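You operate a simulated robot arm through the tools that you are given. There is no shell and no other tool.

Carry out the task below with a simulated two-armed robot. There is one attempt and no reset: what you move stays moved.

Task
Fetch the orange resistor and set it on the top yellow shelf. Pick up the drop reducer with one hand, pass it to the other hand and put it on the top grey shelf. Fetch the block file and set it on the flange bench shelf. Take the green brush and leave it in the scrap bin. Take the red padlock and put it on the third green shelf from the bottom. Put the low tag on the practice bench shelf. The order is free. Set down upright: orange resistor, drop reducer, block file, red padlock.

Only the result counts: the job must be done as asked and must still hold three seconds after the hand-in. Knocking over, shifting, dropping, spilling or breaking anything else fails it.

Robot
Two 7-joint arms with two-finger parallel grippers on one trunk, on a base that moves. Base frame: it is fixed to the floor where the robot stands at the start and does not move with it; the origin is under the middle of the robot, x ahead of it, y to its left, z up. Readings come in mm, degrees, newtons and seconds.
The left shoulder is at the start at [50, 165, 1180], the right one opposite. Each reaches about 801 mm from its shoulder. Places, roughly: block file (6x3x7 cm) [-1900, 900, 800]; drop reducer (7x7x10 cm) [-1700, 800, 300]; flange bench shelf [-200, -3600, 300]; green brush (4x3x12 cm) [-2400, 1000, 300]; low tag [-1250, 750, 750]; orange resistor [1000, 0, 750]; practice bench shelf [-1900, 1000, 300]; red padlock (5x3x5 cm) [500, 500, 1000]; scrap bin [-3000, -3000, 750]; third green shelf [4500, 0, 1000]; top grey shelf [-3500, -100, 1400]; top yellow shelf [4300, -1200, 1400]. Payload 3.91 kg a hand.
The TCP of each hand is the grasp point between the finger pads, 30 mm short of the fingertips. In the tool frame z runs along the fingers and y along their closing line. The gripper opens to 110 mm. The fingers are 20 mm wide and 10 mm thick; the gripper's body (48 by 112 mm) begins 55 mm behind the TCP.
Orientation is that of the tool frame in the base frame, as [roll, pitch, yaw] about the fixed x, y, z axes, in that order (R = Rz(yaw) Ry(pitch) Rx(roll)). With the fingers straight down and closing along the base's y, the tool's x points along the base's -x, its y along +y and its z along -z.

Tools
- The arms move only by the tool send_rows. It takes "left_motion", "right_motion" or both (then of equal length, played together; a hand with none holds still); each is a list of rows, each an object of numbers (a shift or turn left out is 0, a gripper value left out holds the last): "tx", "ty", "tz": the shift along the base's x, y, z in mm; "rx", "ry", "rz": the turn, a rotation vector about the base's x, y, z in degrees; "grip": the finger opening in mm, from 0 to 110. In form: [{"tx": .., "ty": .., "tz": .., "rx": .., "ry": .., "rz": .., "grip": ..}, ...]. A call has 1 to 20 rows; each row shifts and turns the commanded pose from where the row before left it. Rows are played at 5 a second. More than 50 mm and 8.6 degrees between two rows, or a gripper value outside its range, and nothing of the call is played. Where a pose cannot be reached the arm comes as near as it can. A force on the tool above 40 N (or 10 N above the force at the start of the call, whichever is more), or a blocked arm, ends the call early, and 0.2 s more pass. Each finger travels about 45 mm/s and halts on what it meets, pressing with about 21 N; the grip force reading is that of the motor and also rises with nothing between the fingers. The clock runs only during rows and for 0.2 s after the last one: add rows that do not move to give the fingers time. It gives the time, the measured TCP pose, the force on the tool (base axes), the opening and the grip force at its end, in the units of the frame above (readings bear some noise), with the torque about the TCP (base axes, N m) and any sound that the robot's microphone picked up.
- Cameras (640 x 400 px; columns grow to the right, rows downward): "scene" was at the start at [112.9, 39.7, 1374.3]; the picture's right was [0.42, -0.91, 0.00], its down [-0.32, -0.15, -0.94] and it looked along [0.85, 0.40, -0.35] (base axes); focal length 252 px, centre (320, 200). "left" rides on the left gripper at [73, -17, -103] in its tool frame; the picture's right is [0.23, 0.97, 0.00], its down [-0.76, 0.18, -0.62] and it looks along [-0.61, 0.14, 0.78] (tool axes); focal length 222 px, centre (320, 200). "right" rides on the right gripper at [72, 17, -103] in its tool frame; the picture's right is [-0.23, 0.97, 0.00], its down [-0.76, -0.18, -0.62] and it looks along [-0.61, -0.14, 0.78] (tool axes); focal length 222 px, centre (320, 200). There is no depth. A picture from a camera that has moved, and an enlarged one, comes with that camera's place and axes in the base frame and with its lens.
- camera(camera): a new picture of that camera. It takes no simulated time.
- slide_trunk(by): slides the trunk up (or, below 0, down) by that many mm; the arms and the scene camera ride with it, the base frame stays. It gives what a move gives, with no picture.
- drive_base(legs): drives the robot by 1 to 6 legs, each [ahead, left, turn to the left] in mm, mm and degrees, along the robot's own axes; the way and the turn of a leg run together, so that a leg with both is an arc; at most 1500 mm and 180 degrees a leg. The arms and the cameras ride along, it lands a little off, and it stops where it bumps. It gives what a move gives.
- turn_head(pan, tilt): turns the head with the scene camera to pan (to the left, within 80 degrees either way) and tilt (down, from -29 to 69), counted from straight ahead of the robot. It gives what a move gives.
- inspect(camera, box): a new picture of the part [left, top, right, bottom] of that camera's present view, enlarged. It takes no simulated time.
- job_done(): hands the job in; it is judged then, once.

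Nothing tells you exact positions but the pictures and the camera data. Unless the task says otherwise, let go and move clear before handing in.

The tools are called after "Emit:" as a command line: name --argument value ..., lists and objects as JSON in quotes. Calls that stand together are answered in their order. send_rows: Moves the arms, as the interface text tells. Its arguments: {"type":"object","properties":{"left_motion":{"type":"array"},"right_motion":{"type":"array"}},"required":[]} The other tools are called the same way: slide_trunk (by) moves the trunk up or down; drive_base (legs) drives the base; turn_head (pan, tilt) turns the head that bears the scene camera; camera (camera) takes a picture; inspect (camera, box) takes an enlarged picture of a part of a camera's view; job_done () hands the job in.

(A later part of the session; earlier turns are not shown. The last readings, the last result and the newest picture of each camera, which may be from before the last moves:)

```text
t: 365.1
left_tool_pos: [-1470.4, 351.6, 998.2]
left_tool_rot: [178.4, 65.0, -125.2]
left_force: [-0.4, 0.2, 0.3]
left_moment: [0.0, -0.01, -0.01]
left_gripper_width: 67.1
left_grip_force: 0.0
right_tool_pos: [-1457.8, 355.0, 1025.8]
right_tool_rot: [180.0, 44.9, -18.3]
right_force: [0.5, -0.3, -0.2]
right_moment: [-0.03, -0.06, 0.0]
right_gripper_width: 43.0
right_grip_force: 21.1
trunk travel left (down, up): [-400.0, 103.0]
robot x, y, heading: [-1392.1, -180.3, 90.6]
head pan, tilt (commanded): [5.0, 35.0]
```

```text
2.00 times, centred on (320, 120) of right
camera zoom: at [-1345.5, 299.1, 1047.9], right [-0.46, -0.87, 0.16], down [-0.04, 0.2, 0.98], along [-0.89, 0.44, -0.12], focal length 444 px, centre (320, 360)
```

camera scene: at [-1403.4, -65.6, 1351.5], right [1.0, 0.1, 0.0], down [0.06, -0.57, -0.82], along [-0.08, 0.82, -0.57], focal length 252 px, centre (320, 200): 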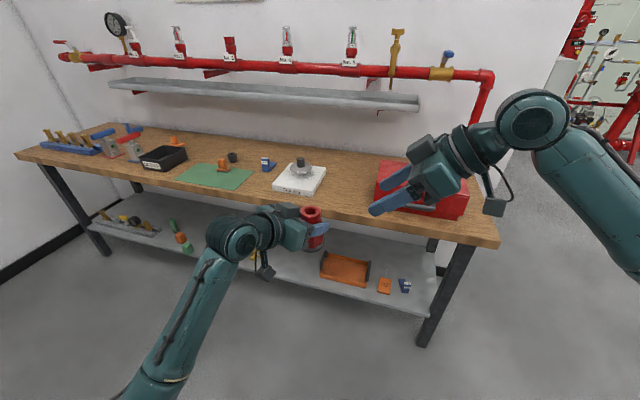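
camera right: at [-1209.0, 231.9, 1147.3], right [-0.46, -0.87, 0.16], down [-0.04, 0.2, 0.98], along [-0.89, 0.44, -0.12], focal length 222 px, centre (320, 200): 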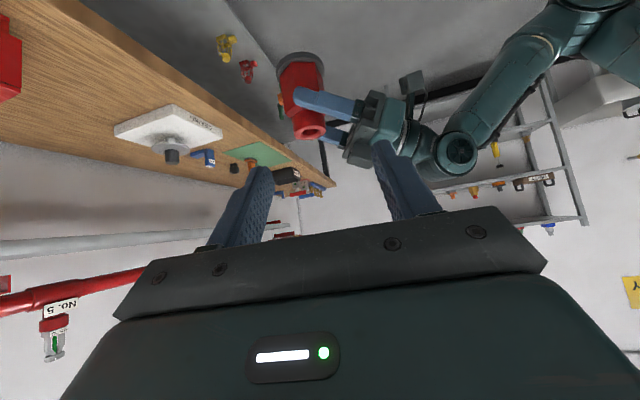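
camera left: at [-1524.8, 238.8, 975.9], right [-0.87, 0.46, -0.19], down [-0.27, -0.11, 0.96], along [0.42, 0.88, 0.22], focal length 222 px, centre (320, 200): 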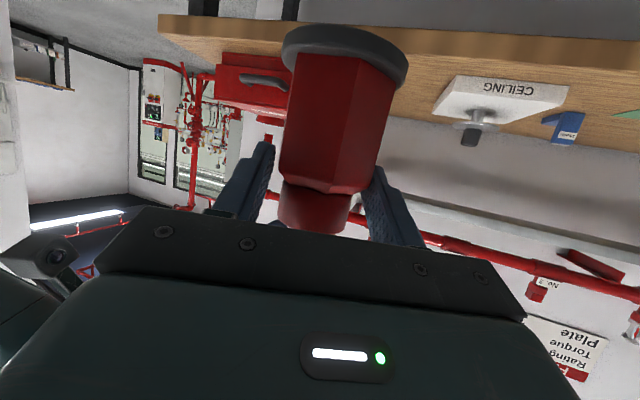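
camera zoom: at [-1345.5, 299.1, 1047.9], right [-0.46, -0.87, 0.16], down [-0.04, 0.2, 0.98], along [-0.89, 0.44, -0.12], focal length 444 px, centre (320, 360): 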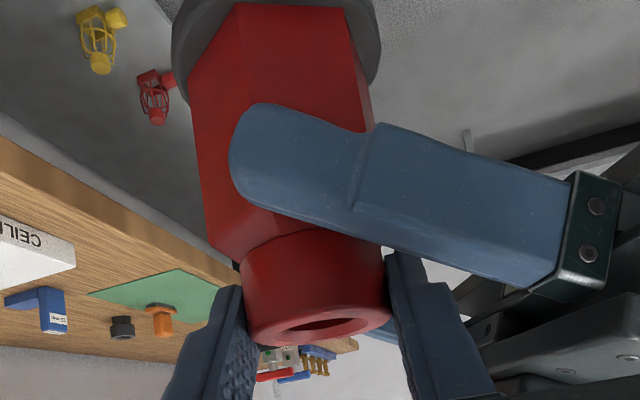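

No visible slip, but the right wrist shows no weight, which is odd. I'll check from the other cameras before releasing further.

Emit:
camera --camera "left"

Emit:
inspect --camera "scene" --box '[250, 150, 410, 270]'

Emit:
send_rows --right_motion '[{"tz": 1}, {"tz": 1}, {"tz": 1}, {}]'

Emit:
camera --camera "left"

```text
taken
camera left: at [-1524.7, 238.8, 976.1], right [-0.87, 0.46, -0.19], down [-0.27, -0.11, 0.96], along [0.42, 0.88, 0.22], focal length 222 px, centre (320, 200)
```

left: 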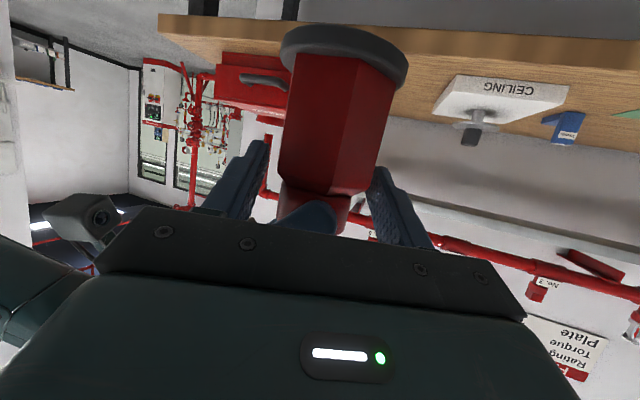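

```text
3.33 times, centred on (330, 210) of scene
camera zoom: at [-1403.4, -65.6, 1351.5], right [1.0, 0.1, 0.0], down [0.06, -0.57, -0.82], along [-0.08, 0.81, -0.57], focal length 840 px, centre (287, 167)
```

zoom: 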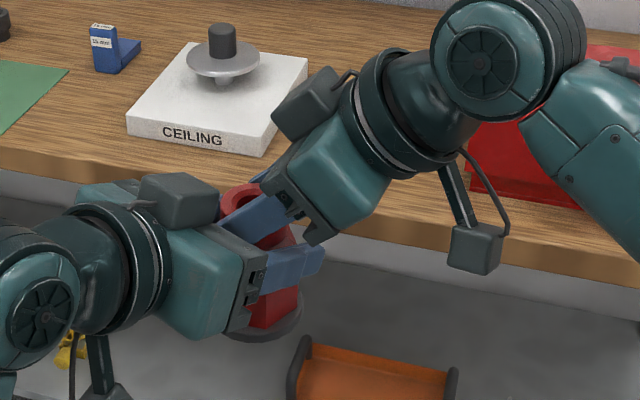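

```text
t: 366.1
left_tool_pos: [-1469.6, 349.9, 997.8]
left_tool_rot: [178.4, 65.0, -125.2]
left_force: [-0.2, 0.9, 0.2]
left_moment: [-0.03, -0.02, 0.01]
left_gripper_width: 66.9
left_grip_force: 0.0
right_tool_pos: [-1457.6, 354.8, 1028.1]
right_tool_rot: [180.0, 45.0, -18.3]
right_force: [0.0, -0.4, -6.0]
right_moment: [0.0, -0.05, 0.01]
right_gripper_width: 43.1
right_grip_force: 20.8
trunk travel left (down, up): [-400.0, 103.0]
robot x, y, heading: [-1389.1, -183.6, 90.6]
head pan, tilt (commanded): [5.0, 35.0]
```

```text
taken
camera left: at [-1524.7, 238.8, 976.1], right [-0.87, 0.46, -0.19], down [-0.27, -0.11, 0.96], along [0.42, 0.88, 0.22], focal length 222 px, centre (320, 200)
```

left: 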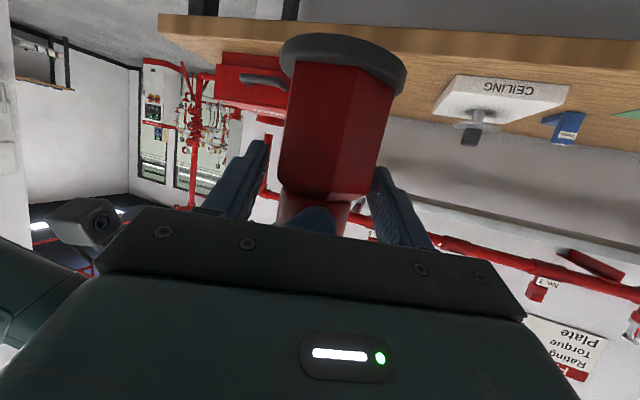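

Now the right hand carries the full weight (−6 N) and the reducer rose with it. Checking once more for creep.

Emit:
send_rows --right_motion '[{}, {}, {}, {}, {}, {}]'

Emit:
camera --camera "left"

Emit:
inspect --camera "right" --box '[180, 20, 460, 220]'

```text
t: 367.5
left_tool_pos: [-1470.1, 350.3, 998.8]
left_tool_rot: [178.4, 65.0, -125.3]
left_force: [-0.5, 0.2, 0.8]
left_moment: [0.0, 0.01, 0.02]
left_gripper_width: 66.9
left_grip_force: 0.0
right_tool_pos: [-1457.9, 355.5, 1029.6]
right_tool_rot: [-179.9, 45.1, -18.4]
right_force: [-0.2, 0.3, -5.4]
right_moment: [0.02, -0.06, 0.0]
right_gripper_width: 43.2
right_grip_force: 20.7
trunk travel left (down, up): [-400.0, 103.0]
robot x, y, heading: [-1394.5, -185.3, 90.4]
head pan, tilt (commanded): [5.0, 35.0]
```

```text
taken
camera left: at [-1524.7, 238.8, 976.1], right [-0.87, 0.46, -0.19], down [-0.27, -0.11, 0.96], along [0.42, 0.88, 0.22], focal length 222 px, centre (320, 200)
```

left: 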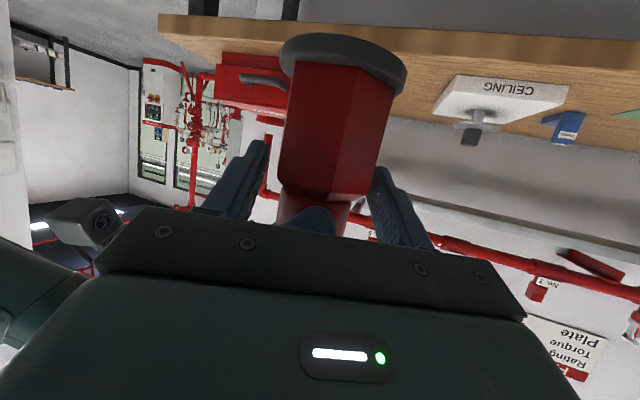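

```text
2.00 times, centred on (320, 120) of right
camera zoom: at [-1345.6, 299.5, 1051.0], right [-0.46, -0.87, 0.16], down [-0.04, 0.2, 0.98], along [-0.89, 0.44, -0.12], focal length 444 px, centre (320, 360)
```

zoom: 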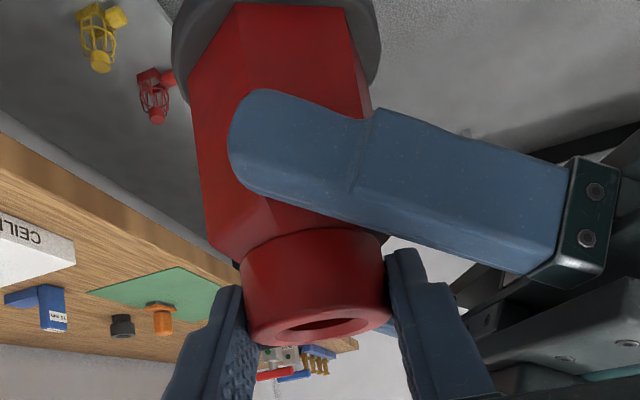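

The pass is complete: the right hand holds it firmly. Opening the left hand fully and withdrawing it along its own axis.

Emit:
send_rows --left_motion '[{"grip": 74}, {"grip": 82}, {}, {"tx": -8.2, "ty": -12.5, "tz": 7}, {"tx": -8.2, "ty": -12.5, "tz": 7}, {"tx": -8.2, "ty": -12.5, "tz": 7}, {"tx": -8.2, "ty": -12.5, "tz": 7}, {"tx": -8.2, "ty": -12.5, "tz": 7}, {}]'

Emit:
camera --camera "scene"

Emit:
camera --camera "right"

```text
t: 369.5
left_tool_pos: [-1512.6, 289.0, 1034.3]
left_tool_rot: [178.5, 64.8, -125.1]
left_force: [-0.6, 0.6, -0.9]
left_moment: [0.0, 0.03, 0.04]
left_gripper_width: 82.0
left_grip_force: 0.1
right_tool_pos: [-1457.8, 355.3, 1029.7]
right_tool_rot: [180.0, 45.0, -18.3]
right_force: [0.5, -1.2, -6.2]
right_moment: [0.0, -0.06, 0.02]
right_gripper_width: 43.3
right_grip_force: 21.5
trunk travel left (down, up): [-400.0, 103.0]
robot x, y, heading: [-1394.4, -182.4, 90.6]
head pan, tilt (commanded): [5.0, 35.0]
```

```text
taken
camera scene: at [-1403.3, -65.5, 1351.5], right [1.0, 0.1, 0.0], down [0.06, -0.57, -0.82], along [-0.08, 0.81, -0.57], focal length 252 px, centre (320, 200)
```

scene: 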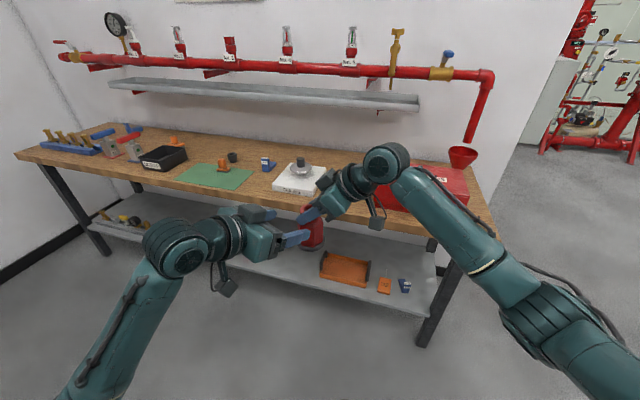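

```text
taken
camera right: at [-1345.6, 299.6, 1050.9], right [-0.46, -0.87, 0.16], down [-0.04, 0.2, 0.98], along [-0.89, 0.44, -0.12], focal length 222 px, centre (320, 200)
```

right: 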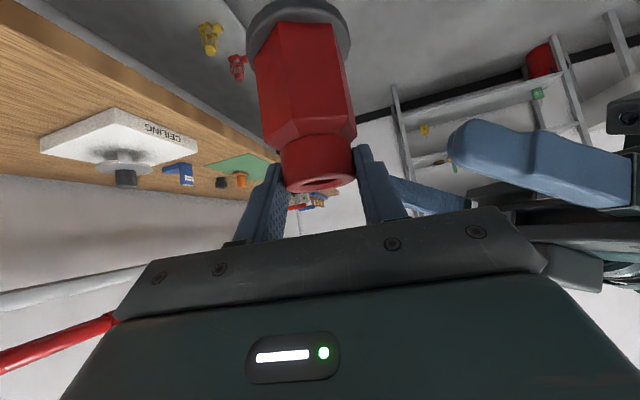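

The left hand is clear. Swinging it aside, then turning toward the grey rack.

Emit:
send_rows --left_motion '[{"tx": -35, "ty": 10, "rz": 7}, {"tx": -35, "ty": 10, "rz": 7}, {"tx": -35, "ty": 10, "rz": 7}, {"tx": -30, "ty": 10, "rz": 7}, {"tx": -30, "ty": 10, "rz": 7}, {}]'

Emit:
drive_base --legs '[[0, 0, 40]]'

Emit:
turn_head --pan 35 --tilt 15

Emit:
camera --camera "scene"

Emit:
camera --camera "right"

```text
t: 370.9
left_tool_pos: [-1677.5, 341.4, 1036.5]
left_tool_rot: [178.4, 65.0, -90.1]
left_force: [-0.2, 0.0, 0.0]
left_moment: [0.02, 0.0, 0.02]
left_gripper_width: 82.0
left_grip_force: 0.1
right_tool_pos: [-1458.0, 355.3, 1029.0]
right_tool_rot: [-180.0, 44.9, -18.3]
right_force: [0.7, -0.3, -5.7]
right_moment: [-0.02, -0.05, -0.01]
right_gripper_width: 43.0
right_grip_force: 20.8
trunk travel left (down, up): [-400.0, 103.0]
robot x, y, heading: [-1391.3, -184.8, 90.5]
head pan, tilt (commanded): [5.0, 35.0]
```

```text
t: 373.2
left_tool_pos: [-1947.5, 39.6, 1036.6]
left_tool_rot: [178.4, 64.9, -50.6]
left_force: [-0.7, 0.1, -0.8]
left_moment: [0.0, 0.02, -0.02]
left_gripper_width: 81.9
left_grip_force: 0.1
right_tool_pos: [-1786.9, 190.1, 1029.7]
right_tool_rot: [180.0, 45.0, 21.4]
right_force: [0.3, 0.5, -6.3]
right_moment: [0.04, -0.02, 0.02]
right_gripper_width: 43.5
right_grip_force: 21.1
trunk travel left (down, up): [-400.0, 103.0]
robot x, y, heading: [-1390.7, -182.8, 130.1]
head pan, tilt (commanded): [5.0, 35.0]
```

```text
t: 374.1
left_tool_pos: [-1946.5, 40.7, 1036.3]
left_tool_rot: [178.4, 64.8, -50.5]
left_force: [-1.0, -0.3, -0.5]
left_moment: [0.0, 0.05, -0.02]
left_gripper_width: 82.0
left_grip_force: 0.0
right_tool_pos: [-1787.5, 191.5, 1029.4]
right_tool_rot: [-180.0, 45.0, 21.2]
right_force: [0.9, -0.5, -6.1]
right_moment: [0.03, -0.05, -0.04]
right_gripper_width: 42.9
right_grip_force: 21.3
trunk travel left (down, up): [-400.0, 103.0]
robot x, y, heading: [-1391.3, -184.6, 129.8]
head pan, tilt (commanded): [35.0, 15.0]
```

```text
taken
camera scene: at [-1504.1, -136.3, 1383.4], right [0.26, 0.97, 0.0], down [0.25, -0.07, -0.97], along [-0.93, 0.25, -0.26], focal length 252 px, centre (320, 200)
```

scene: 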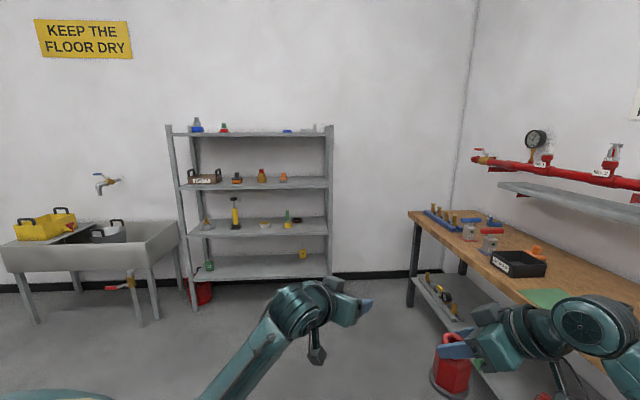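

```text
taken
camera right: at [-1665.1, 219.6, 1050.8], right [0.2, -0.97, 0.16], down [-0.16, 0.13, 0.98], along [-0.97, -0.22, -0.12], focal length 222 px, centre (320, 200)
```

right: 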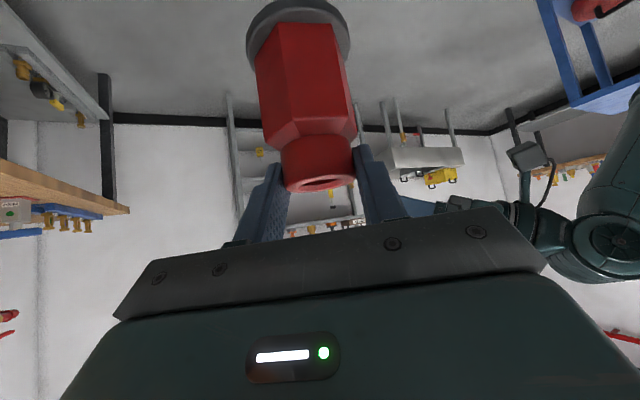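

The reducer hangs steady. The grey rack's top (z≈1380) has free space between its items. Turning to face it and driving closer.

Emit:
drive_base --legs '[[0, 0, 39], [850, 165, 0]]'

Emit:
slide_trunk --by 100

Emit:
turn_head --pan 0 --tilt 15

Emit:
camera --camera "scene"

Emit:
camera --camera "right"

```text
t: 380.5
left_tool_pos: [-2826.0, -365.4, 1037.1]
left_tool_rot: [178.4, 65.0, -11.2]
left_force: [0.6, 1.4, 0.1]
left_moment: [-0.03, -0.01, 0.01]
left_gripper_width: 82.1
left_grip_force: 0.1
right_tool_pos: [-2800.6, -147.3, 1029.3]
right_tool_rot: [-180.0, 45.0, 60.8]
right_force: [-0.4, -0.1, -6.3]
right_moment: [0.03, 0.01, 0.0]
right_gripper_width: 43.0
right_grip_force: 20.8
trunk travel left (down, up): [-400.0, 103.0]
robot x, y, heading: [-2255.8, -188.2, 169.5]
head pan, tilt (commanded): [35.0, 15.0]
```

```text
t: 381.9
left_tool_pos: [-2826.9, -364.9, 1136.8]
left_tool_rot: [178.5, 64.9, -11.1]
left_force: [0.0, -0.7, -0.1]
left_moment: [0.01, -0.03, 0.03]
left_gripper_width: 82.0
left_grip_force: 0.1
right_tool_pos: [-2798.8, -148.7, 1129.4]
right_tool_rot: [180.0, 44.9, 60.7]
right_force: [-0.6, 0.1, -6.4]
right_moment: [0.01, 0.01, 0.01]
right_gripper_width: 43.2
right_grip_force: 21.6
trunk travel left (down, up): [-500.0, 3.0]
robot x, y, heading: [-2261.8, -187.8, 169.6]
head pan, tilt (commanded): [35.0, 15.0]
```

```text
t: 382.9
left_tool_pos: [-2825.9, -364.9, 1137.3]
left_tool_rot: [178.4, 64.9, -11.1]
left_force: [-0.3, 0.1, -0.6]
left_moment: [-0.01, 0.01, 0.0]
left_gripper_width: 81.8
left_grip_force: 0.0
right_tool_pos: [-2799.2, -147.0, 1129.0]
right_tool_rot: [180.0, 44.9, 60.8]
right_force: [-1.0, 0.0, -5.7]
right_moment: [0.01, -0.05, 0.01]
right_gripper_width: 43.3
right_grip_force: 20.7
trunk travel left (down, up): [-500.0, 3.0]
robot x, y, heading: [-2257.9, -187.7, 169.6]
head pan, tilt (commanded): [0.0, 15.0]
```

```text
taken
camera scene: at [-2380.4, -164.2, 1483.5], right [0.18, 0.98, 0.0], down [0.26, -0.05, -0.97], along [-0.95, 0.17, -0.26], focal length 252 px, centre (320, 200)
```

scene: 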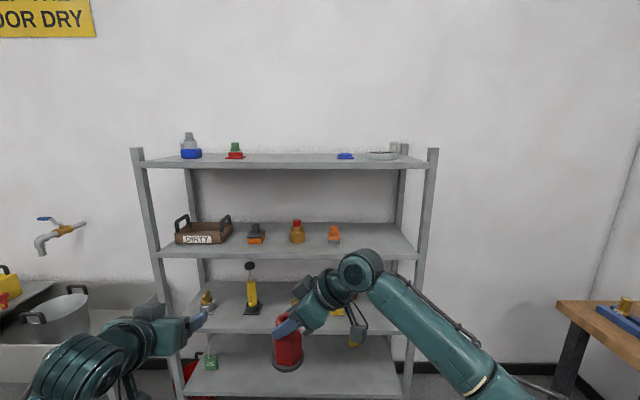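

```text
taken
camera right: at [-2724.6, -47.9, 1150.8], right [0.77, -0.62, 0.16], down [-0.2, 0.0, 0.98], along [-0.6, -0.79, -0.12], focal length 222 px, centre (320, 200)
```

right: 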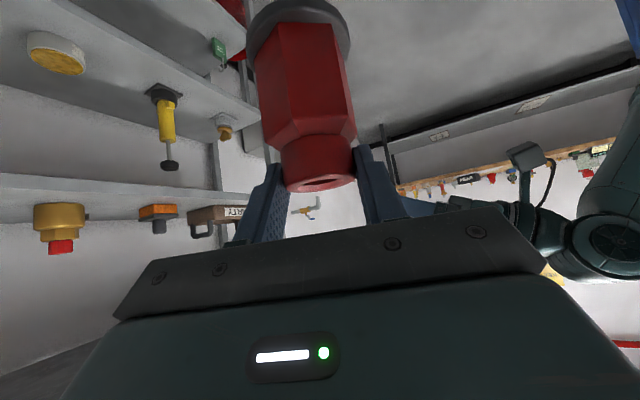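

I see the rack head-on; the gap on the top shelf is between the red/green item and the blue one. Zooming to measure.

Emit:
inspect --camera "scene" --box '[120, 120, 280, 200]'

Emit:
inspect --camera "scene" --box '[280, 120, 440, 200]'

```text
4.00 times, centred on (200, 160) of scene
camera zoom: at [-2380.4, -164.2, 1483.5], right [0.18, 0.98, 0.0], down [0.26, -0.05, -0.97], along [-0.95, 0.17, -0.26], focal length 1008 px, centre (800, 360)
```

zoom: 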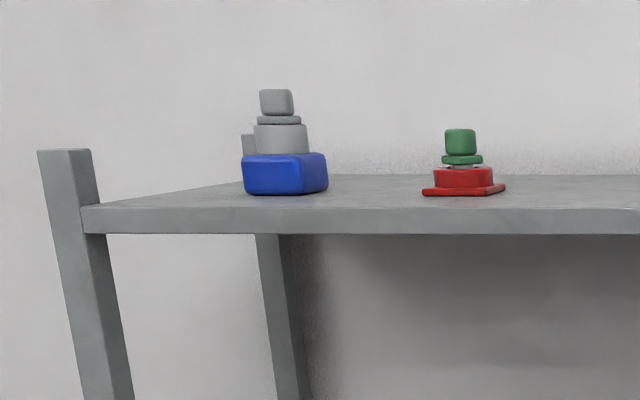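

```text
4.00 times, centred on (360, 160) of scene
camera zoom: at [-2380.4, -164.2, 1483.5], right [0.18, 0.98, 0.0], down [0.26, -0.05, -0.97], along [-0.95, 0.17, -0.26], focal length 1008 px, centre (160, 360)
```

zoom: 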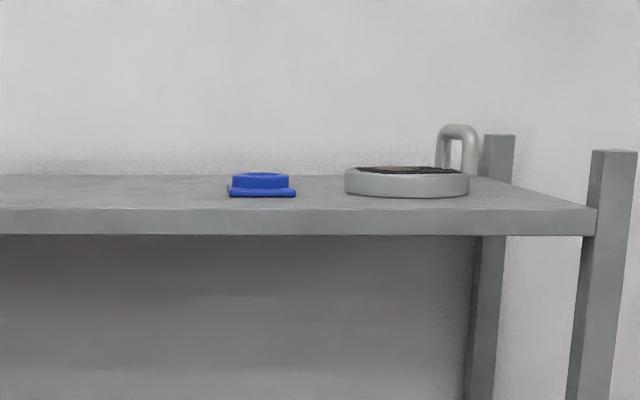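

The gap spans ~365 mm and there is a ~110 mm free strip at the front. I'll raise the right hand (object upright) to above shelf height while pulling it in slightly, then drive up.

Emit:
send_rows --right_motion '[{"tx": 4.4, "ty": -0.8, "tz": 42}, {"tx": 4.4, "ty": -0.8, "tz": 42}, {"tx": 4.4, "ty": -0.8, "tz": 42}, {"tx": 4.4, "ty": -0.8, "tz": 42}, {"tx": 4.4, "ty": -0.8, "tz": 42}, {"tx": 4.4, "ty": -0.8, "tz": 42}, {"tx": 4.4, "ty": -0.8, "tz": 42}, {"tx": 4.4, "ty": -0.8, "tz": 42}, {"tx": 4.4, "ty": -0.8, "tz": 44}, {}]'

Emit:
camera --camera "scene"

Emit:
camera --camera "right"

```text
t: 385.1
left_tool_pos: [-2825.7, -365.6, 1135.3]
left_tool_rot: [178.3, 64.8, -11.3]
left_force: [-0.6, -0.7, -0.5]
left_moment: [0.01, 0.01, 0.02]
left_gripper_width: 82.2
left_grip_force: 0.1
right_tool_pos: [-2761.4, -155.4, 1505.8]
right_tool_rot: [179.8, 44.9, 60.6]
right_force: [-0.4, -0.8, -5.8]
right_moment: [0.01, -0.01, 0.02]
right_gripper_width: 42.8
right_grip_force: 21.3
trunk travel left (down, up): [-500.0, 3.0]
robot x, y, heading: [-2256.5, -188.3, 169.8]
head pan, tilt (commanded): [0.0, 15.0]
```

```text
taken
camera scene: at [-2381.0, -163.6, 1483.4], right [0.18, 0.98, 0.0], down [0.26, -0.05, -0.97], along [-0.95, 0.17, -0.26], focal length 252 px, centre (320, 200)
```

scene: 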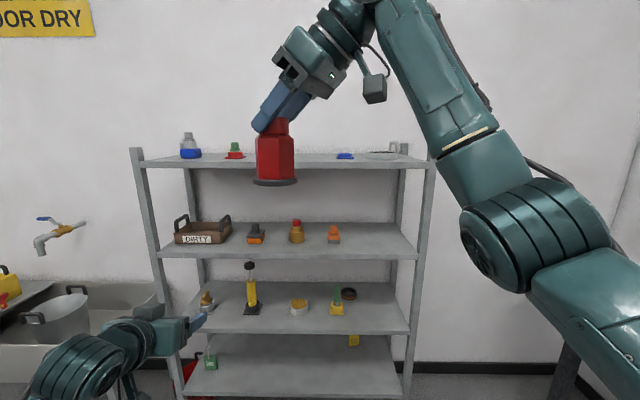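

```text
taken
camera right: at [-2687.6, -55.3, 1527.6], right [0.77, -0.62, 0.16], down [-0.2, 0.0, 0.98], along [-0.6, -0.79, -0.13], focal length 222 px, centre (320, 200)
```

right: 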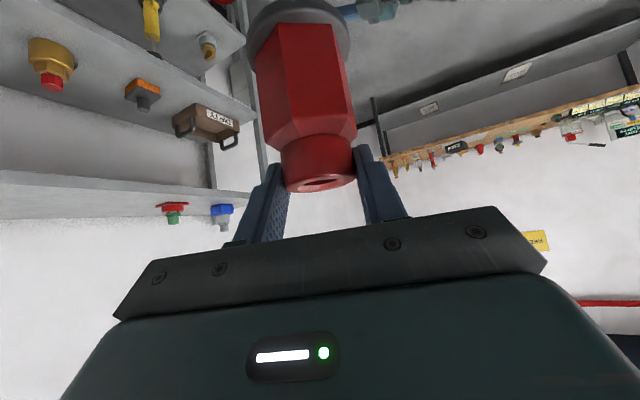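

The reducer hangs upright above shelf height. Before driving in, I'll fold the left hand to fingers-down close to the body so it stays clear of the rack.

Emit:
send_rows --left_motion '[{"tx": 24, "ty": -4.4, "rx": -1.4, "ry": -8.0}, {"tx": 24, "ty": -4.4, "rx": -1.4, "ry": -8.0}, {"tx": 24, "ty": -4.4, "rx": -1.4, "ry": -8.0}, {"tx": 24, "ty": -4.4, "rx": -1.4, "ry": -8.0}, {"tx": 24, "ty": -4.4, "rx": -1.4, "ry": -8.0}, {"tx": 24, "ty": -4.4, "rx": -1.4, "ry": -8.0}, {"tx": 24, "ty": -4.4, "rx": -1.4, "ry": -8.0}, {"tx": 24, "ty": -4.4, "rx": -1.4, "ry": -8.0}, {}]'

Emit:
drive_base --legs '[[420, 25, 0]]'

Emit:
camera --camera "scene"

Emit:
camera --camera "right"

```text
t: 387.1
left_tool_pos: [-2635.2, -402.9, 1135.5]
left_tool_rot: [179.4, -0.2, -10.3]
left_force: [0.4, -0.7, -0.2]
left_moment: [0.02, -0.03, -0.01]
left_gripper_width: 81.8
left_grip_force: 0.1
right_tool_pos: [-2761.8, -154.6, 1506.9]
right_tool_rot: [180.0, 44.8, 60.8]
right_force: [-0.4, -1.1, -6.4]
right_moment: [0.07, 0.02, 0.0]
right_gripper_width: 43.1
right_grip_force: 20.9
trunk travel left (down, up): [-500.0, 3.0]
robot x, y, heading: [-2262.6, -188.9, 169.7]
head pan, tilt (commanded): [0.0, 15.0]
```

```text
t: 389.7
left_tool_pos: [-3053.7, -352.7, 1135.3]
left_tool_rot: [179.4, 0.0, -10.1]
left_force: [-0.5, -0.8, -0.1]
left_moment: [-0.01, -0.06, 0.0]
left_gripper_width: 81.9
left_grip_force: 0.1
right_tool_pos: [-3180.8, -108.3, 1505.6]
right_tool_rot: [-179.9, 44.9, 61.2]
right_force: [-0.8, -0.1, -5.9]
right_moment: [0.03, -0.05, 0.01]
right_gripper_width: 43.1
right_grip_force: 20.7
trunk travel left (down, up): [-500.0, 3.0]
robot x, y, heading: [-2678.7, -136.9, 169.9]
head pan, tilt (commanded): [0.0, 15.0]
```

```text
taken
camera scene: at [-2800.0, -114.6, 1483.5], right [0.17, 0.98, 0.0], down [0.26, -0.05, -0.97], along [-0.95, 0.17, -0.26], focal length 252 px, centre (320, 200)
```

scene: 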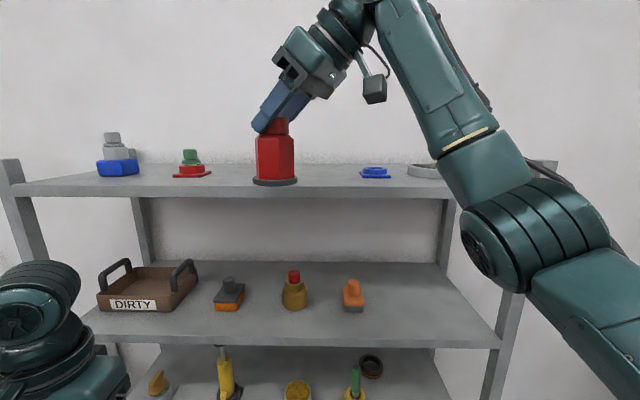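

```text
taken
camera right: at [-3107.0, -8.1, 1527.7], right [0.78, -0.61, 0.16], down [-0.2, 0.0, 0.98], along [-0.6, -0.79, -0.12], focal length 222 px, centre (320, 200)
```

right: 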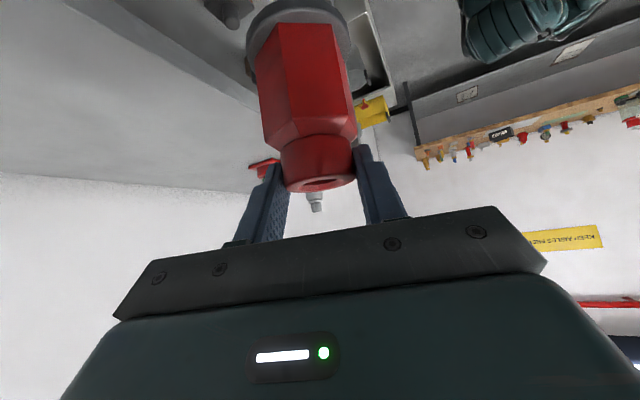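

Emit:
inspect --camera "scene" --box '[160, 130, 400, 230]'

```text
2.67 times, centred on (280, 180) of scene
camera zoom: at [-2800.0, -114.6, 1483.5], right [0.17, 0.98, 0.0], down [0.26, -0.05, -0.97], along [-0.95, 0.17, -0.26], focal length 672 px, centre (427, 253)
```

zoom: 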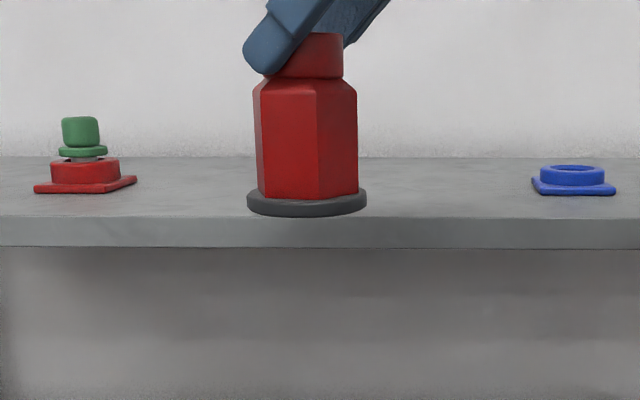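

Front edge is 613 mm ahead of the robot at z=1380; the object is centred on the gap. Driving 190 mm forward so it hangs ~78 mm inside the edge.

Emit:
drive_base --legs '[[190, 12, 0]]'

Emit:
inspect --camera "scene" --box '[160, 130, 400, 230]'

Emit:
camera --camera "right"

Emit:
camera --camera "scene"

```text
t: 391.2
left_tool_pos: [-3243.3, -333.0, 1135.7]
left_tool_rot: [179.3, 0.0, -9.9]
left_force: [0.5, -0.1, 0.1]
left_moment: [-0.02, -0.06, -0.04]
left_gripper_width: 82.1
left_grip_force: 0.2
right_tool_pos: [-3370.9, -88.7, 1506.3]
right_tool_rot: [179.9, 45.0, 61.3]
right_force: [-0.9, -0.4, -6.2]
right_moment: [0.03, -0.03, 0.02]
right_gripper_width: 43.2
right_grip_force: 20.9
trunk travel left (down, up): [-500.0, 3.0]
robot x, y, heading: [-2870.7, -117.3, 170.0]
head pan, tilt (commanded): [0.0, 15.0]
```

```text
2.67 times, centred on (280, 180) of scene
camera zoom: at [-2990.7, -93.7, 1483.4], right [0.17, 0.99, 0.0], down [0.26, -0.04, -0.97], along [-0.95, 0.16, -0.26], focal length 672 px, centre (427, 253)
```

zoom: 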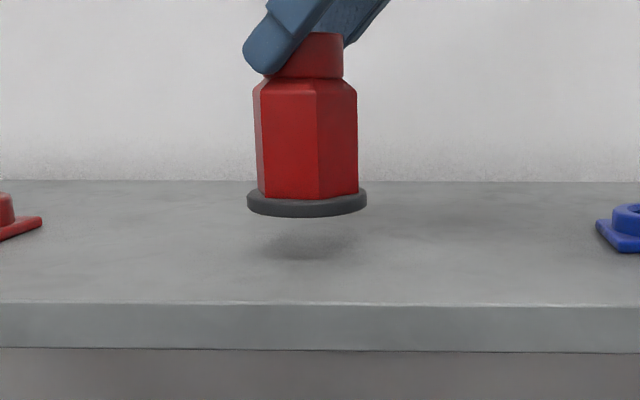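

```text
taken
camera right: at [-3298.1, 11.7, 1527.8], right [0.78, -0.61, 0.16], down [-0.2, 0.0, 0.98], along [-0.6, -0.79, -0.12], focal length 222 px, centre (320, 200)
```

right: 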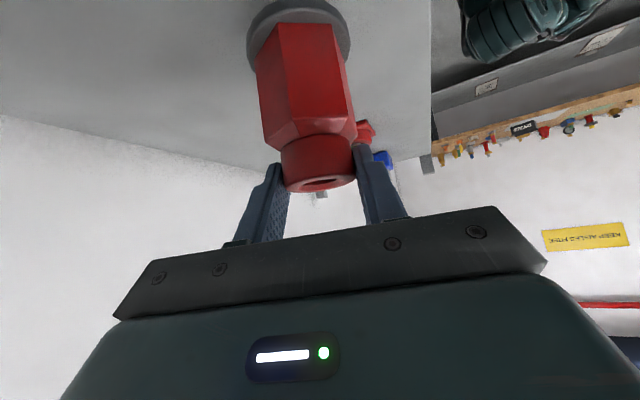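

```text
taken
camera scene: at [-2990.7, -93.7, 1483.4], right [0.17, 0.99, 0.0], down [0.26, -0.04, -0.97], along [-0.95, 0.16, -0.26], focal length 252 px, centre (320, 200)
```

scene: 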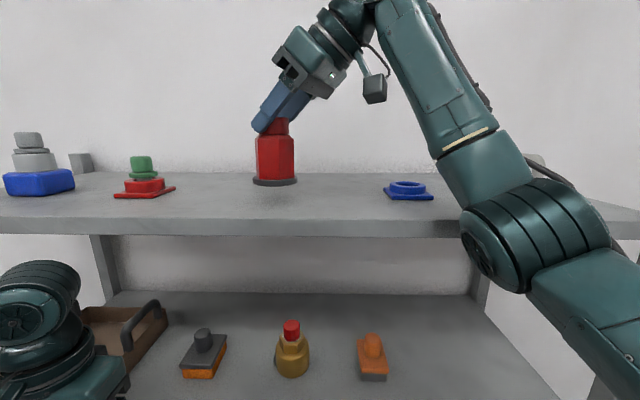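

It hangs ~27 mm above the shelf, well inside. Lowering.

Emit:
send_rows --right_motion '[{"tz": -6}, {"tz": -6}, {"tz": -6}, {"tz": -3}, {}]'

Emit:
inspect --camera "scene" --box '[160, 130, 400, 230]'

Emit:
send_rows --right_motion '[{"tz": -2}, {"tz": -1.5}, {}]'

```text
t: 392.4
left_tool_pos: [-3242.8, -333.9, 1136.3]
left_tool_rot: [179.5, 0.0, -9.9]
left_force: [0.3, -0.1, -0.6]
left_moment: [-0.01, 0.01, 0.01]
left_gripper_width: 82.1
left_grip_force: 0.2
right_tool_pos: [-3371.4, -87.7, 1485.2]
right_tool_rot: [-180.0, 44.9, 61.3]
right_force: [0.6, 0.2, -5.9]
right_moment: [0.05, -0.03, -0.02]
right_gripper_width: 42.7
right_grip_force: 20.8
trunk travel left (down, up): [-500.0, 3.0]
robot x, y, heading: [-2868.2, -117.5, 170.0]
head pan, tilt (commanded): [0.0, 15.0]
```

```text
2.67 times, centred on (280, 180) of scene
camera zoom: at [-2990.1, -93.8, 1483.5], right [0.17, 0.99, 0.0], down [0.26, -0.04, -0.97], along [-0.95, 0.16, -0.26], focal length 672 px, centre (427, 253)
```

zoom: 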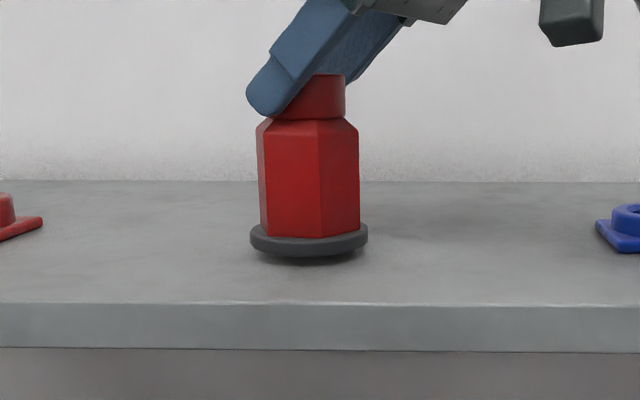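

```text
t: 393.2
left_tool_pos: [-3243.5, -332.5, 1136.2]
left_tool_rot: [179.4, 0.0, -10.0]
left_force: [0.5, 0.4, -0.6]
left_moment: [-0.03, -0.03, 0.02]
left_gripper_width: 81.9
left_grip_force: 0.0
right_tool_pos: [-3371.0, -88.2, 1481.6]
right_tool_rot: [-180.0, 44.9, 61.4]
right_force: [-0.5, 0.1, -6.2]
right_moment: [0.0, 0.0, -0.01]
right_gripper_width: 43.2
right_grip_force: 20.8
trunk travel left (down, up): [-500.0, 3.0]
robot x, y, heading: [-2869.4, -113.5, 170.1]
head pan, tilt (commanded): [0.0, 15.0]
```

Still hanging freely; continuing in fine steps.

Emit:
send_rows --right_motion '[{"tz": -1.5}, {"tz": -1.5}, {}]'

Emit:
send_rows --right_motion '[{"tz": -1.5}, {}]'

```text
t: 394.0
left_tool_pos: [-3243.6, -333.1, 1135.9]
left_tool_rot: [179.4, 0.0, -9.9]
left_force: [-0.2, -0.5, 0.6]
left_moment: [0.01, -0.04, -0.01]
left_gripper_width: 82.0
left_grip_force: 0.1
right_tool_pos: [-3370.5, -88.0, 1478.7]
right_tool_rot: [-179.9, 45.0, 61.4]
right_force: [-0.7, 0.7, -0.9]
right_moment: [0.19, -0.01, 0.06]
right_gripper_width: 43.1
right_grip_force: 21.3
trunk travel left (down, up): [-500.0, 3.0]
robot x, y, heading: [-2869.3, -117.2, 170.2]
head pan, tilt (commanded): [0.0, 15.0]
```

```text
t: 394.6
left_tool_pos: [-3242.6, -333.0, 1137.1]
left_tool_rot: [179.3, 0.0, -9.9]
left_force: [0.1, -0.3, 0.3]
left_moment: [0.0, -0.04, 0.0]
left_gripper_width: 81.9
left_grip_force: 0.0
right_tool_pos: [-3371.4, -89.7, 1479.4]
right_tool_rot: [-179.8, 45.2, 61.5]
right_force: [-5.7, 0.1, 11.4]
right_moment: [0.31, 0.1, 0.04]
right_gripper_width: 42.9
right_grip_force: 20.8
trunk travel left (down, up): [-500.0, 3.0]
robot x, y, heading: [-2865.0, -113.9, 170.1]
head pan, tilt (commanded): [0.0, 15.0]
```

Firm contact (about 17 N onto the shelf). Easing up and opening the right hand.

Emit:
send_rows --right_motion '[{"tz": 1.2}, {"grip": 48}, {"grip": 54}, {"grip": 62}, {}, {}]'

Emit:
inspect --camera "scene" --box '[160, 130, 400, 230]'

Emit:
camera --camera "right"

```text
t: 396.0
left_tool_pos: [-3242.0, -334.1, 1136.8]
left_tool_rot: [179.3, 0.1, -9.9]
left_force: [-0.3, 0.3, 0.7]
left_moment: [0.01, 0.05, -0.03]
left_gripper_width: 82.0
left_grip_force: 0.1
right_tool_pos: [-3369.7, -89.2, 1478.7]
right_tool_rot: [-180.0, 45.0, 61.4]
right_force: [-0.5, -0.2, -0.2]
right_moment: [0.01, 0.03, 0.0]
right_gripper_width: 61.8
right_grip_force: 0.1
trunk travel left (down, up): [-500.0, 3.0]
robot x, y, heading: [-2869.2, -116.8, 170.0]
head pan, tilt (commanded): [0.0, 15.0]
```

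```text
2.67 times, centred on (280, 180) of scene
camera zoom: at [-2989.6, -93.8, 1483.6], right [0.17, 0.99, 0.0], down [0.26, -0.04, -0.97], along [-0.95, 0.16, -0.26], focal length 672 px, centre (427, 253)
```

zoom: 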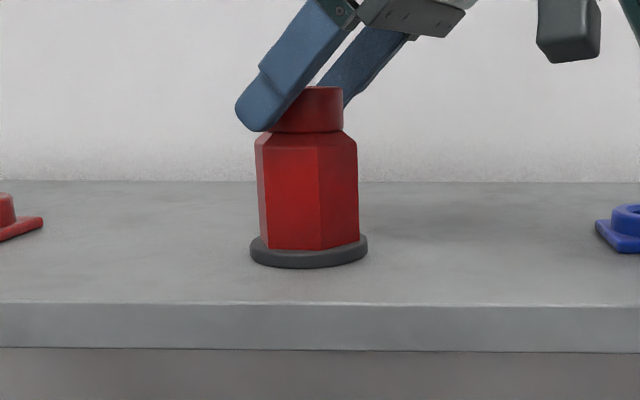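

```text
taken
camera right: at [-3297.2, 11.3, 1500.0], right [0.78, -0.61, 0.16], down [-0.2, 0.0, 0.98], along [-0.6, -0.79, -0.12], focal length 222 px, centre (320, 200)
```

right: 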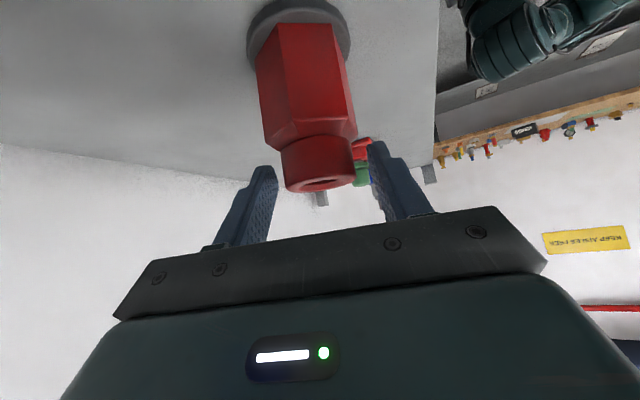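

The reducer stands upright on the top grey shelf. Retreating the right hand along its axis, then backing the robot off.

Emit:
send_rows --right_motion '[{"tx": 3.4, "ty": 6.2, "tz": 7.1}, {"tx": 5.1, "ty": 9.3, "tz": 10.6}, {"tx": 5.1, "ty": 9.3, "tz": 10.6}, {"tx": 6.8, "ty": 12.4, "tz": 14.1}, {"tx": 6.8, "ty": 12.4, "tz": 14.1}, {"tx": 6.8, "ty": 12.4, "tz": 14.1}, {}]'

Emit:
drive_base --legs '[[-350, 0, 0]]'

Emit:
camera --camera "scene"

```text
t: 397.6
left_tool_pos: [-3242.3, -333.5, 1136.4]
left_tool_rot: [179.5, 0.0, -9.9]
left_force: [-0.4, -0.2, -0.1]
left_moment: [-0.02, -0.02, 0.01]
left_gripper_width: 81.9
left_grip_force: 0.1
right_tool_pos: [-3338.2, -27.0, 1548.7]
right_tool_rot: [-179.9, 44.9, 61.4]
right_force: [0.7, -0.1, -0.6]
right_moment: [0.03, -0.01, -0.01]
right_gripper_width: 62.0
right_grip_force: 0.0
trunk travel left (down, up): [-500.0, 3.0]
robot x, y, heading: [-2869.8, -115.2, 170.1]
head pan, tilt (commanded): [0.0, 15.0]
```

```text
t: 399.9
left_tool_pos: [-2899.8, -394.3, 1137.1]
left_tool_rot: [179.3, -0.1, -9.8]
left_force: [-0.2, -0.6, 0.6]
left_moment: [-0.01, 0.03, -0.02]
left_gripper_width: 82.0
left_grip_force: 0.0
right_tool_pos: [-2996.7, -87.1, 1548.9]
right_tool_rot: [-180.0, 45.0, 61.5]
right_force: [0.0, 0.3, 0.4]
right_moment: [0.03, 0.02, 0.01]
right_gripper_width: 61.8
right_grip_force: 0.0
trunk travel left (down, up): [-500.0, 3.0]
robot x, y, heading: [-2529.1, -172.8, 170.3]
head pan, tilt (commanded): [0.0, 15.0]
```

```text
taken
camera scene: at [-2647.9, -152.9, 1483.6], right [0.17, 0.99, 0.0], down [0.25, -0.04, -0.97], along [-0.95, 0.16, -0.26], focal length 252 px, centre (320, 200)
```

scene: 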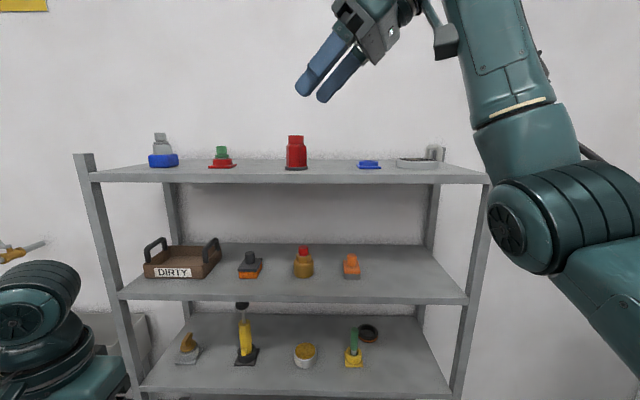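

All good. Now fold the right arm back to its fingers-down travel pose and lower the trunk before going for the brush.

Emit:
send_rows --right_motion '[{"tx": 12, "ty": 10, "tz": -25, "rx": 6.59, "ry": -3.58}, {"tx": 12, "ty": 10, "tz": -25, "rx": 6.59, "ry": -3.58}, {"tx": 12, "ty": 10, "tz": -25, "rx": 6.59, "ry": -3.58}, {"tx": 12, "ty": 10, "tz": -25, "rx": 6.59, "ry": -3.58}, {"tx": 12, "ty": 10, "tz": -25, "rx": 6.59, "ry": -3.58}, {"tx": 12, "ty": 10, "tz": -25, "rx": 6.59, "ry": -3.58}, {"tx": 11, "ty": 18, "tz": -25, "rz": -7.9}, {"tx": 11, "ty": 18, "tz": -25, "rz": -7.9}, {"tx": 11, "ty": 18, "tz": -25, "rz": -7.9}, {"tx": 11, "ty": 18, "tz": -25, "rz": -7.9}, {"tx": 11, "ty": 18, "tz": -25, "rz": -7.9}, {"tx": 11, "ty": 18, "tz": -25, "rz": -7.9}, {"tx": 11, "ty": 18, "tz": -25, "rz": -7.9}, {"tx": 11, "ty": 18, "tz": -25, "rz": -7.9}, {"tx": 11, "ty": 18, "tz": -25, "rz": -7.9}, {}]'

Emit:
drive_base --legs '[[-310, -150, 0], [0, 0, -90]]'

Emit:
turn_head --pan 10 --tilt 40

Emit:
camera --camera "scene"

```text
t: 403.3
left_tool_pos: [-2901.5, -392.8, 1136.8]
left_tool_rot: [179.5, 0.1, -9.8]
left_force: [0.4, 0.0, 0.1]
left_moment: [-0.02, 0.03, 0.02]
left_gripper_width: 81.8
left_grip_force: 0.1
right_tool_pos: [-2825.3, 135.4, 1172.1]
right_tool_rot: [-179.9, -0.1, -9.7]
right_force: [0.0, -0.4, -0.2]
right_moment: [0.01, 0.0, 0.04]
right_gripper_width: 62.1
right_grip_force: 0.1
trunk travel left (down, up): [-500.0, 3.0]
robot x, y, heading: [-2531.5, -175.9, 170.3]
head pan, tilt (commanded): [0.0, 15.0]
```

```text
t: 409.4
left_tool_pos: [-2415.5, 293.2, 1136.2]
left_tool_rot: [179.3, 0.0, -99.9]
left_force: [-0.5, 0.6, 0.4]
left_moment: [0.01, -0.01, 0.01]
left_gripper_width: 81.9
left_grip_force: 0.0
right_tool_pos: [-1885.6, 219.3, 1171.6]
right_tool_rot: [-179.9, 0.0, -99.5]
right_force: [0.3, 0.0, 0.5]
right_moment: [-0.01, 0.01, -0.02]
right_gripper_width: 61.9
right_grip_force: 0.1
trunk travel left (down, up): [-500.0, 3.0]
robot x, y, heading: [-2196.0, -80.5, 80.3]
head pan, tilt (commanded): [0.0, 15.0]
```

```text
t: 410.2
left_tool_pos: [-2414.6, 294.5, 1136.3]
left_tool_rot: [179.4, 0.0, -99.8]
left_force: [-0.9, 0.9, 0.4]
left_moment: [0.06, 0.0, 0.0]
left_gripper_width: 82.1
left_grip_force: 0.1
right_tool_pos: [-1885.8, 219.2, 1172.0]
right_tool_rot: [-179.9, 0.0, -99.6]
right_force: [0.0, -0.3, 0.1]
right_moment: [-0.02, -0.02, -0.01]
right_gripper_width: 61.8
right_grip_force: 0.1
trunk travel left (down, up): [-500.0, 3.0]
robot x, y, heading: [-2196.9, -79.7, 80.4]
head pan, tilt (commanded): [10.0, 40.0]
```

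```text
taken
camera scene: at [-2191.7, 34.5, 1444.1], right [1.0, 0.01, 0.0], down [0.0, -0.64, -0.77], along [0.0, 0.77, -0.64], focal length 252 px, centre (320, 200)
```

scene: 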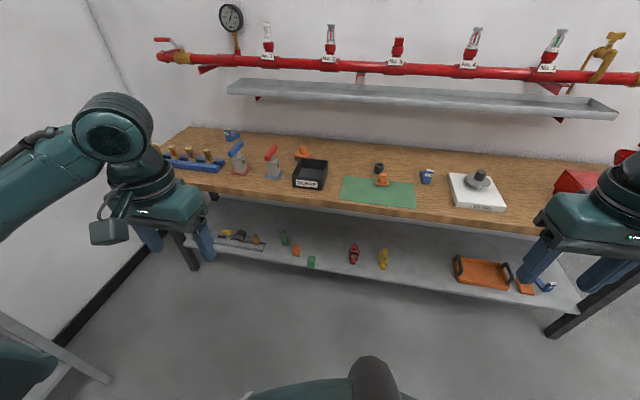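

A clear view of the whole bench. Zooming on the file (on the green mat) and on the brush (on the shelf).

Emit:
inspect --camera "scene" --box '[330, 150, 430, 215]'

Emit:
inspect --camera "scene" --box '[200, 215, 340, 285]'

```text
6.15 times, centred on (380, 182) of scene
camera zoom: at [-2191.7, 34.5, 1444.1], right [1.0, 0.01, 0.0], down [0.0, -0.64, -0.77], along [0.0, 0.77, -0.64], focal length 1551 px, centre (-49, 308)
```

zoom: 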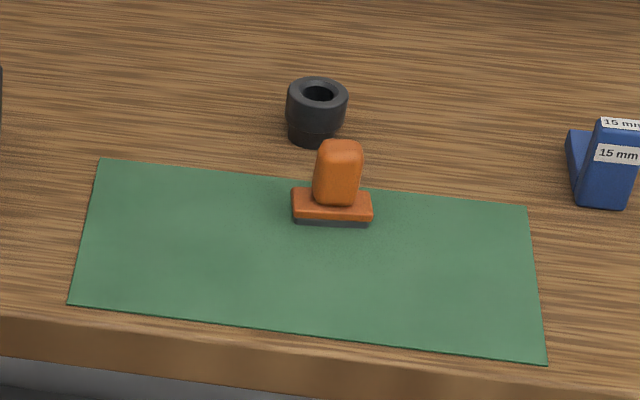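

```text
4.57 times, centred on (270, 250) of scene
camera zoom: at [-2191.7, 34.5, 1444.1], right [1.0, 0.01, 0.0], down [0.0, -0.64, -0.77], along [0.0, 0.77, -0.64], focal length 1152 px, centre (549, -29)
```

zoom: 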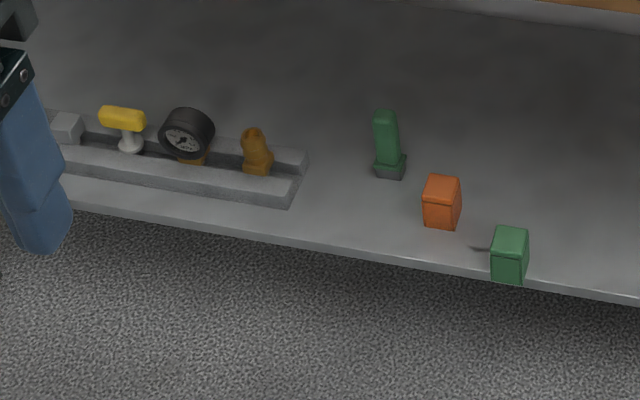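

Block file: base centre ≈ (−1935, 892); brush stands at ≈ (−2405, 1012) on the shelf. Both are reachable from nearly one spot. Driving there and lowering the trunk for the file (right hand).

Emit:
drive_base --legs '[[365, 60, 0]]'

Emit:
slide_trunk --by -250

Emit:
turn_head --pan -15 --tilt 30

Emit:
camera --camera "scene"

Emit:
camera --camera "right"

```text
t: 412.6
left_tool_pos: [-2415.2, 661.6, 1136.7]
left_tool_rot: [179.4, 0.0, -99.5]
left_force: [0.2, 0.4, 0.1]
left_moment: [-0.02, 0.01, 0.02]
left_gripper_width: 82.2
left_grip_force: 0.1
right_tool_pos: [-1887.7, 590.6, 1172.6]
right_tool_rot: [-179.8, -0.1, -99.1]
right_force: [-0.9, 0.0, -0.1]
right_moment: [-0.02, 0.01, -0.01]
right_gripper_width: 61.8
right_grip_force: 0.0
trunk travel left (down, up): [-500.0, 3.0]
robot x, y, heading: [-2195.7, 287.4, 80.8]
head pan, tilt (commanded): [10.0, 40.0]
```

```text
t: 415.2
left_tool_pos: [-2416.8, 661.0, 886.6]
left_tool_rot: [179.4, 0.0, -99.3]
left_force: [-0.7, 0.1, -0.2]
left_moment: [0.01, -0.04, 0.0]
left_gripper_width: 82.0
left_grip_force: 0.0
right_tool_pos: [-1888.5, 591.2, 923.7]
right_tool_rot: [-180.0, 0.0, -99.2]
right_force: [-0.2, -0.2, 0.1]
right_moment: [0.0, 0.01, 0.01]
right_gripper_width: 61.8
right_grip_force: 0.1
trunk travel left (down, up): [-250.0, 253.0]
robot x, y, heading: [-2193.9, 287.8, 80.8]
head pan, tilt (commanded): [10.0, 40.0]
```

```text
t: 416.1
left_tool_pos: [-2415.9, 661.0, 887.1]
left_tool_rot: [179.3, 0.0, -99.4]
left_force: [-0.8, 0.7, 0.1]
left_moment: [0.02, 0.03, 0.0]
left_gripper_width: 82.0
left_grip_force: 0.0
right_tool_pos: [-1886.8, 590.1, 922.4]
right_tool_rot: [-179.7, 0.0, -99.3]
right_force: [-0.3, 0.5, 0.6]
right_moment: [-0.02, 0.02, -0.01]
right_gripper_width: 61.9
right_grip_force: 0.1
trunk travel left (down, up): [-250.0, 253.0]
robot x, y, heading: [-2194.1, 285.9, 80.7]
head pan, tilt (commanded): [-15.0, 30.0]
```

```text
taken
camera scene: at [-2153.1, 400.2, 1209.3], right [0.91, -0.41, 0.0], down [-0.21, -0.46, -0.87], along [0.36, 0.79, -0.5], focal length 252 px, centre (320, 200)
```

scene: 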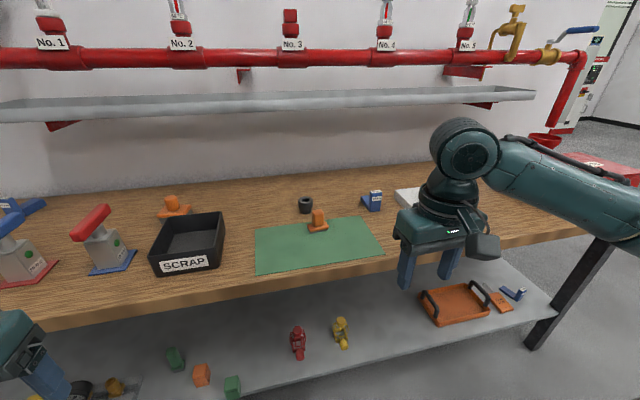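

```text
taken
camera right: at [-1915.6, 521.0, 1026.1], right [-0.93, 0.38, 0.0], down [0.3, 0.72, 0.62], along [0.24, 0.58, -0.78], focal length 222 px, centre (320, 200)
```

right: 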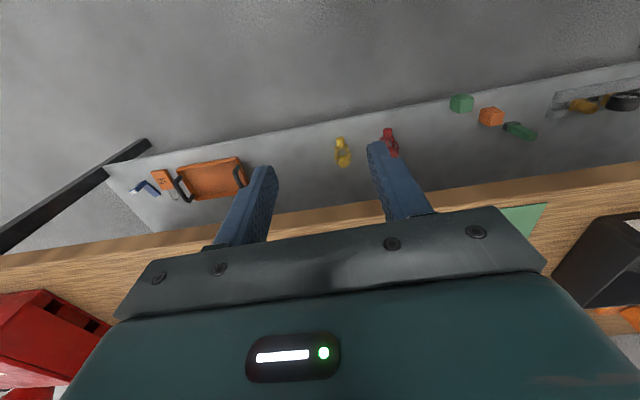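

Emit:
inspect --camera "scene" --box '[280, 185, 380, 250]'

```text
6.15 times, centred on (330, 218) of scene
camera zoom: at [-2153.1, 400.2, 1209.3], right [0.91, -0.41, 0.0], down [-0.21, -0.46, -0.87], along [0.36, 0.79, -0.5], focal length 1551 px, centre (258, 92)
```

zoom: 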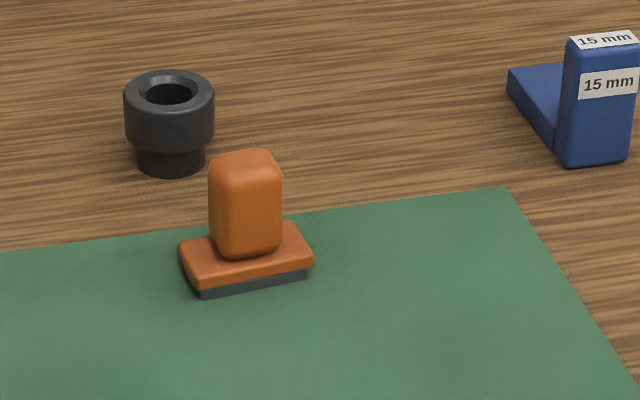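

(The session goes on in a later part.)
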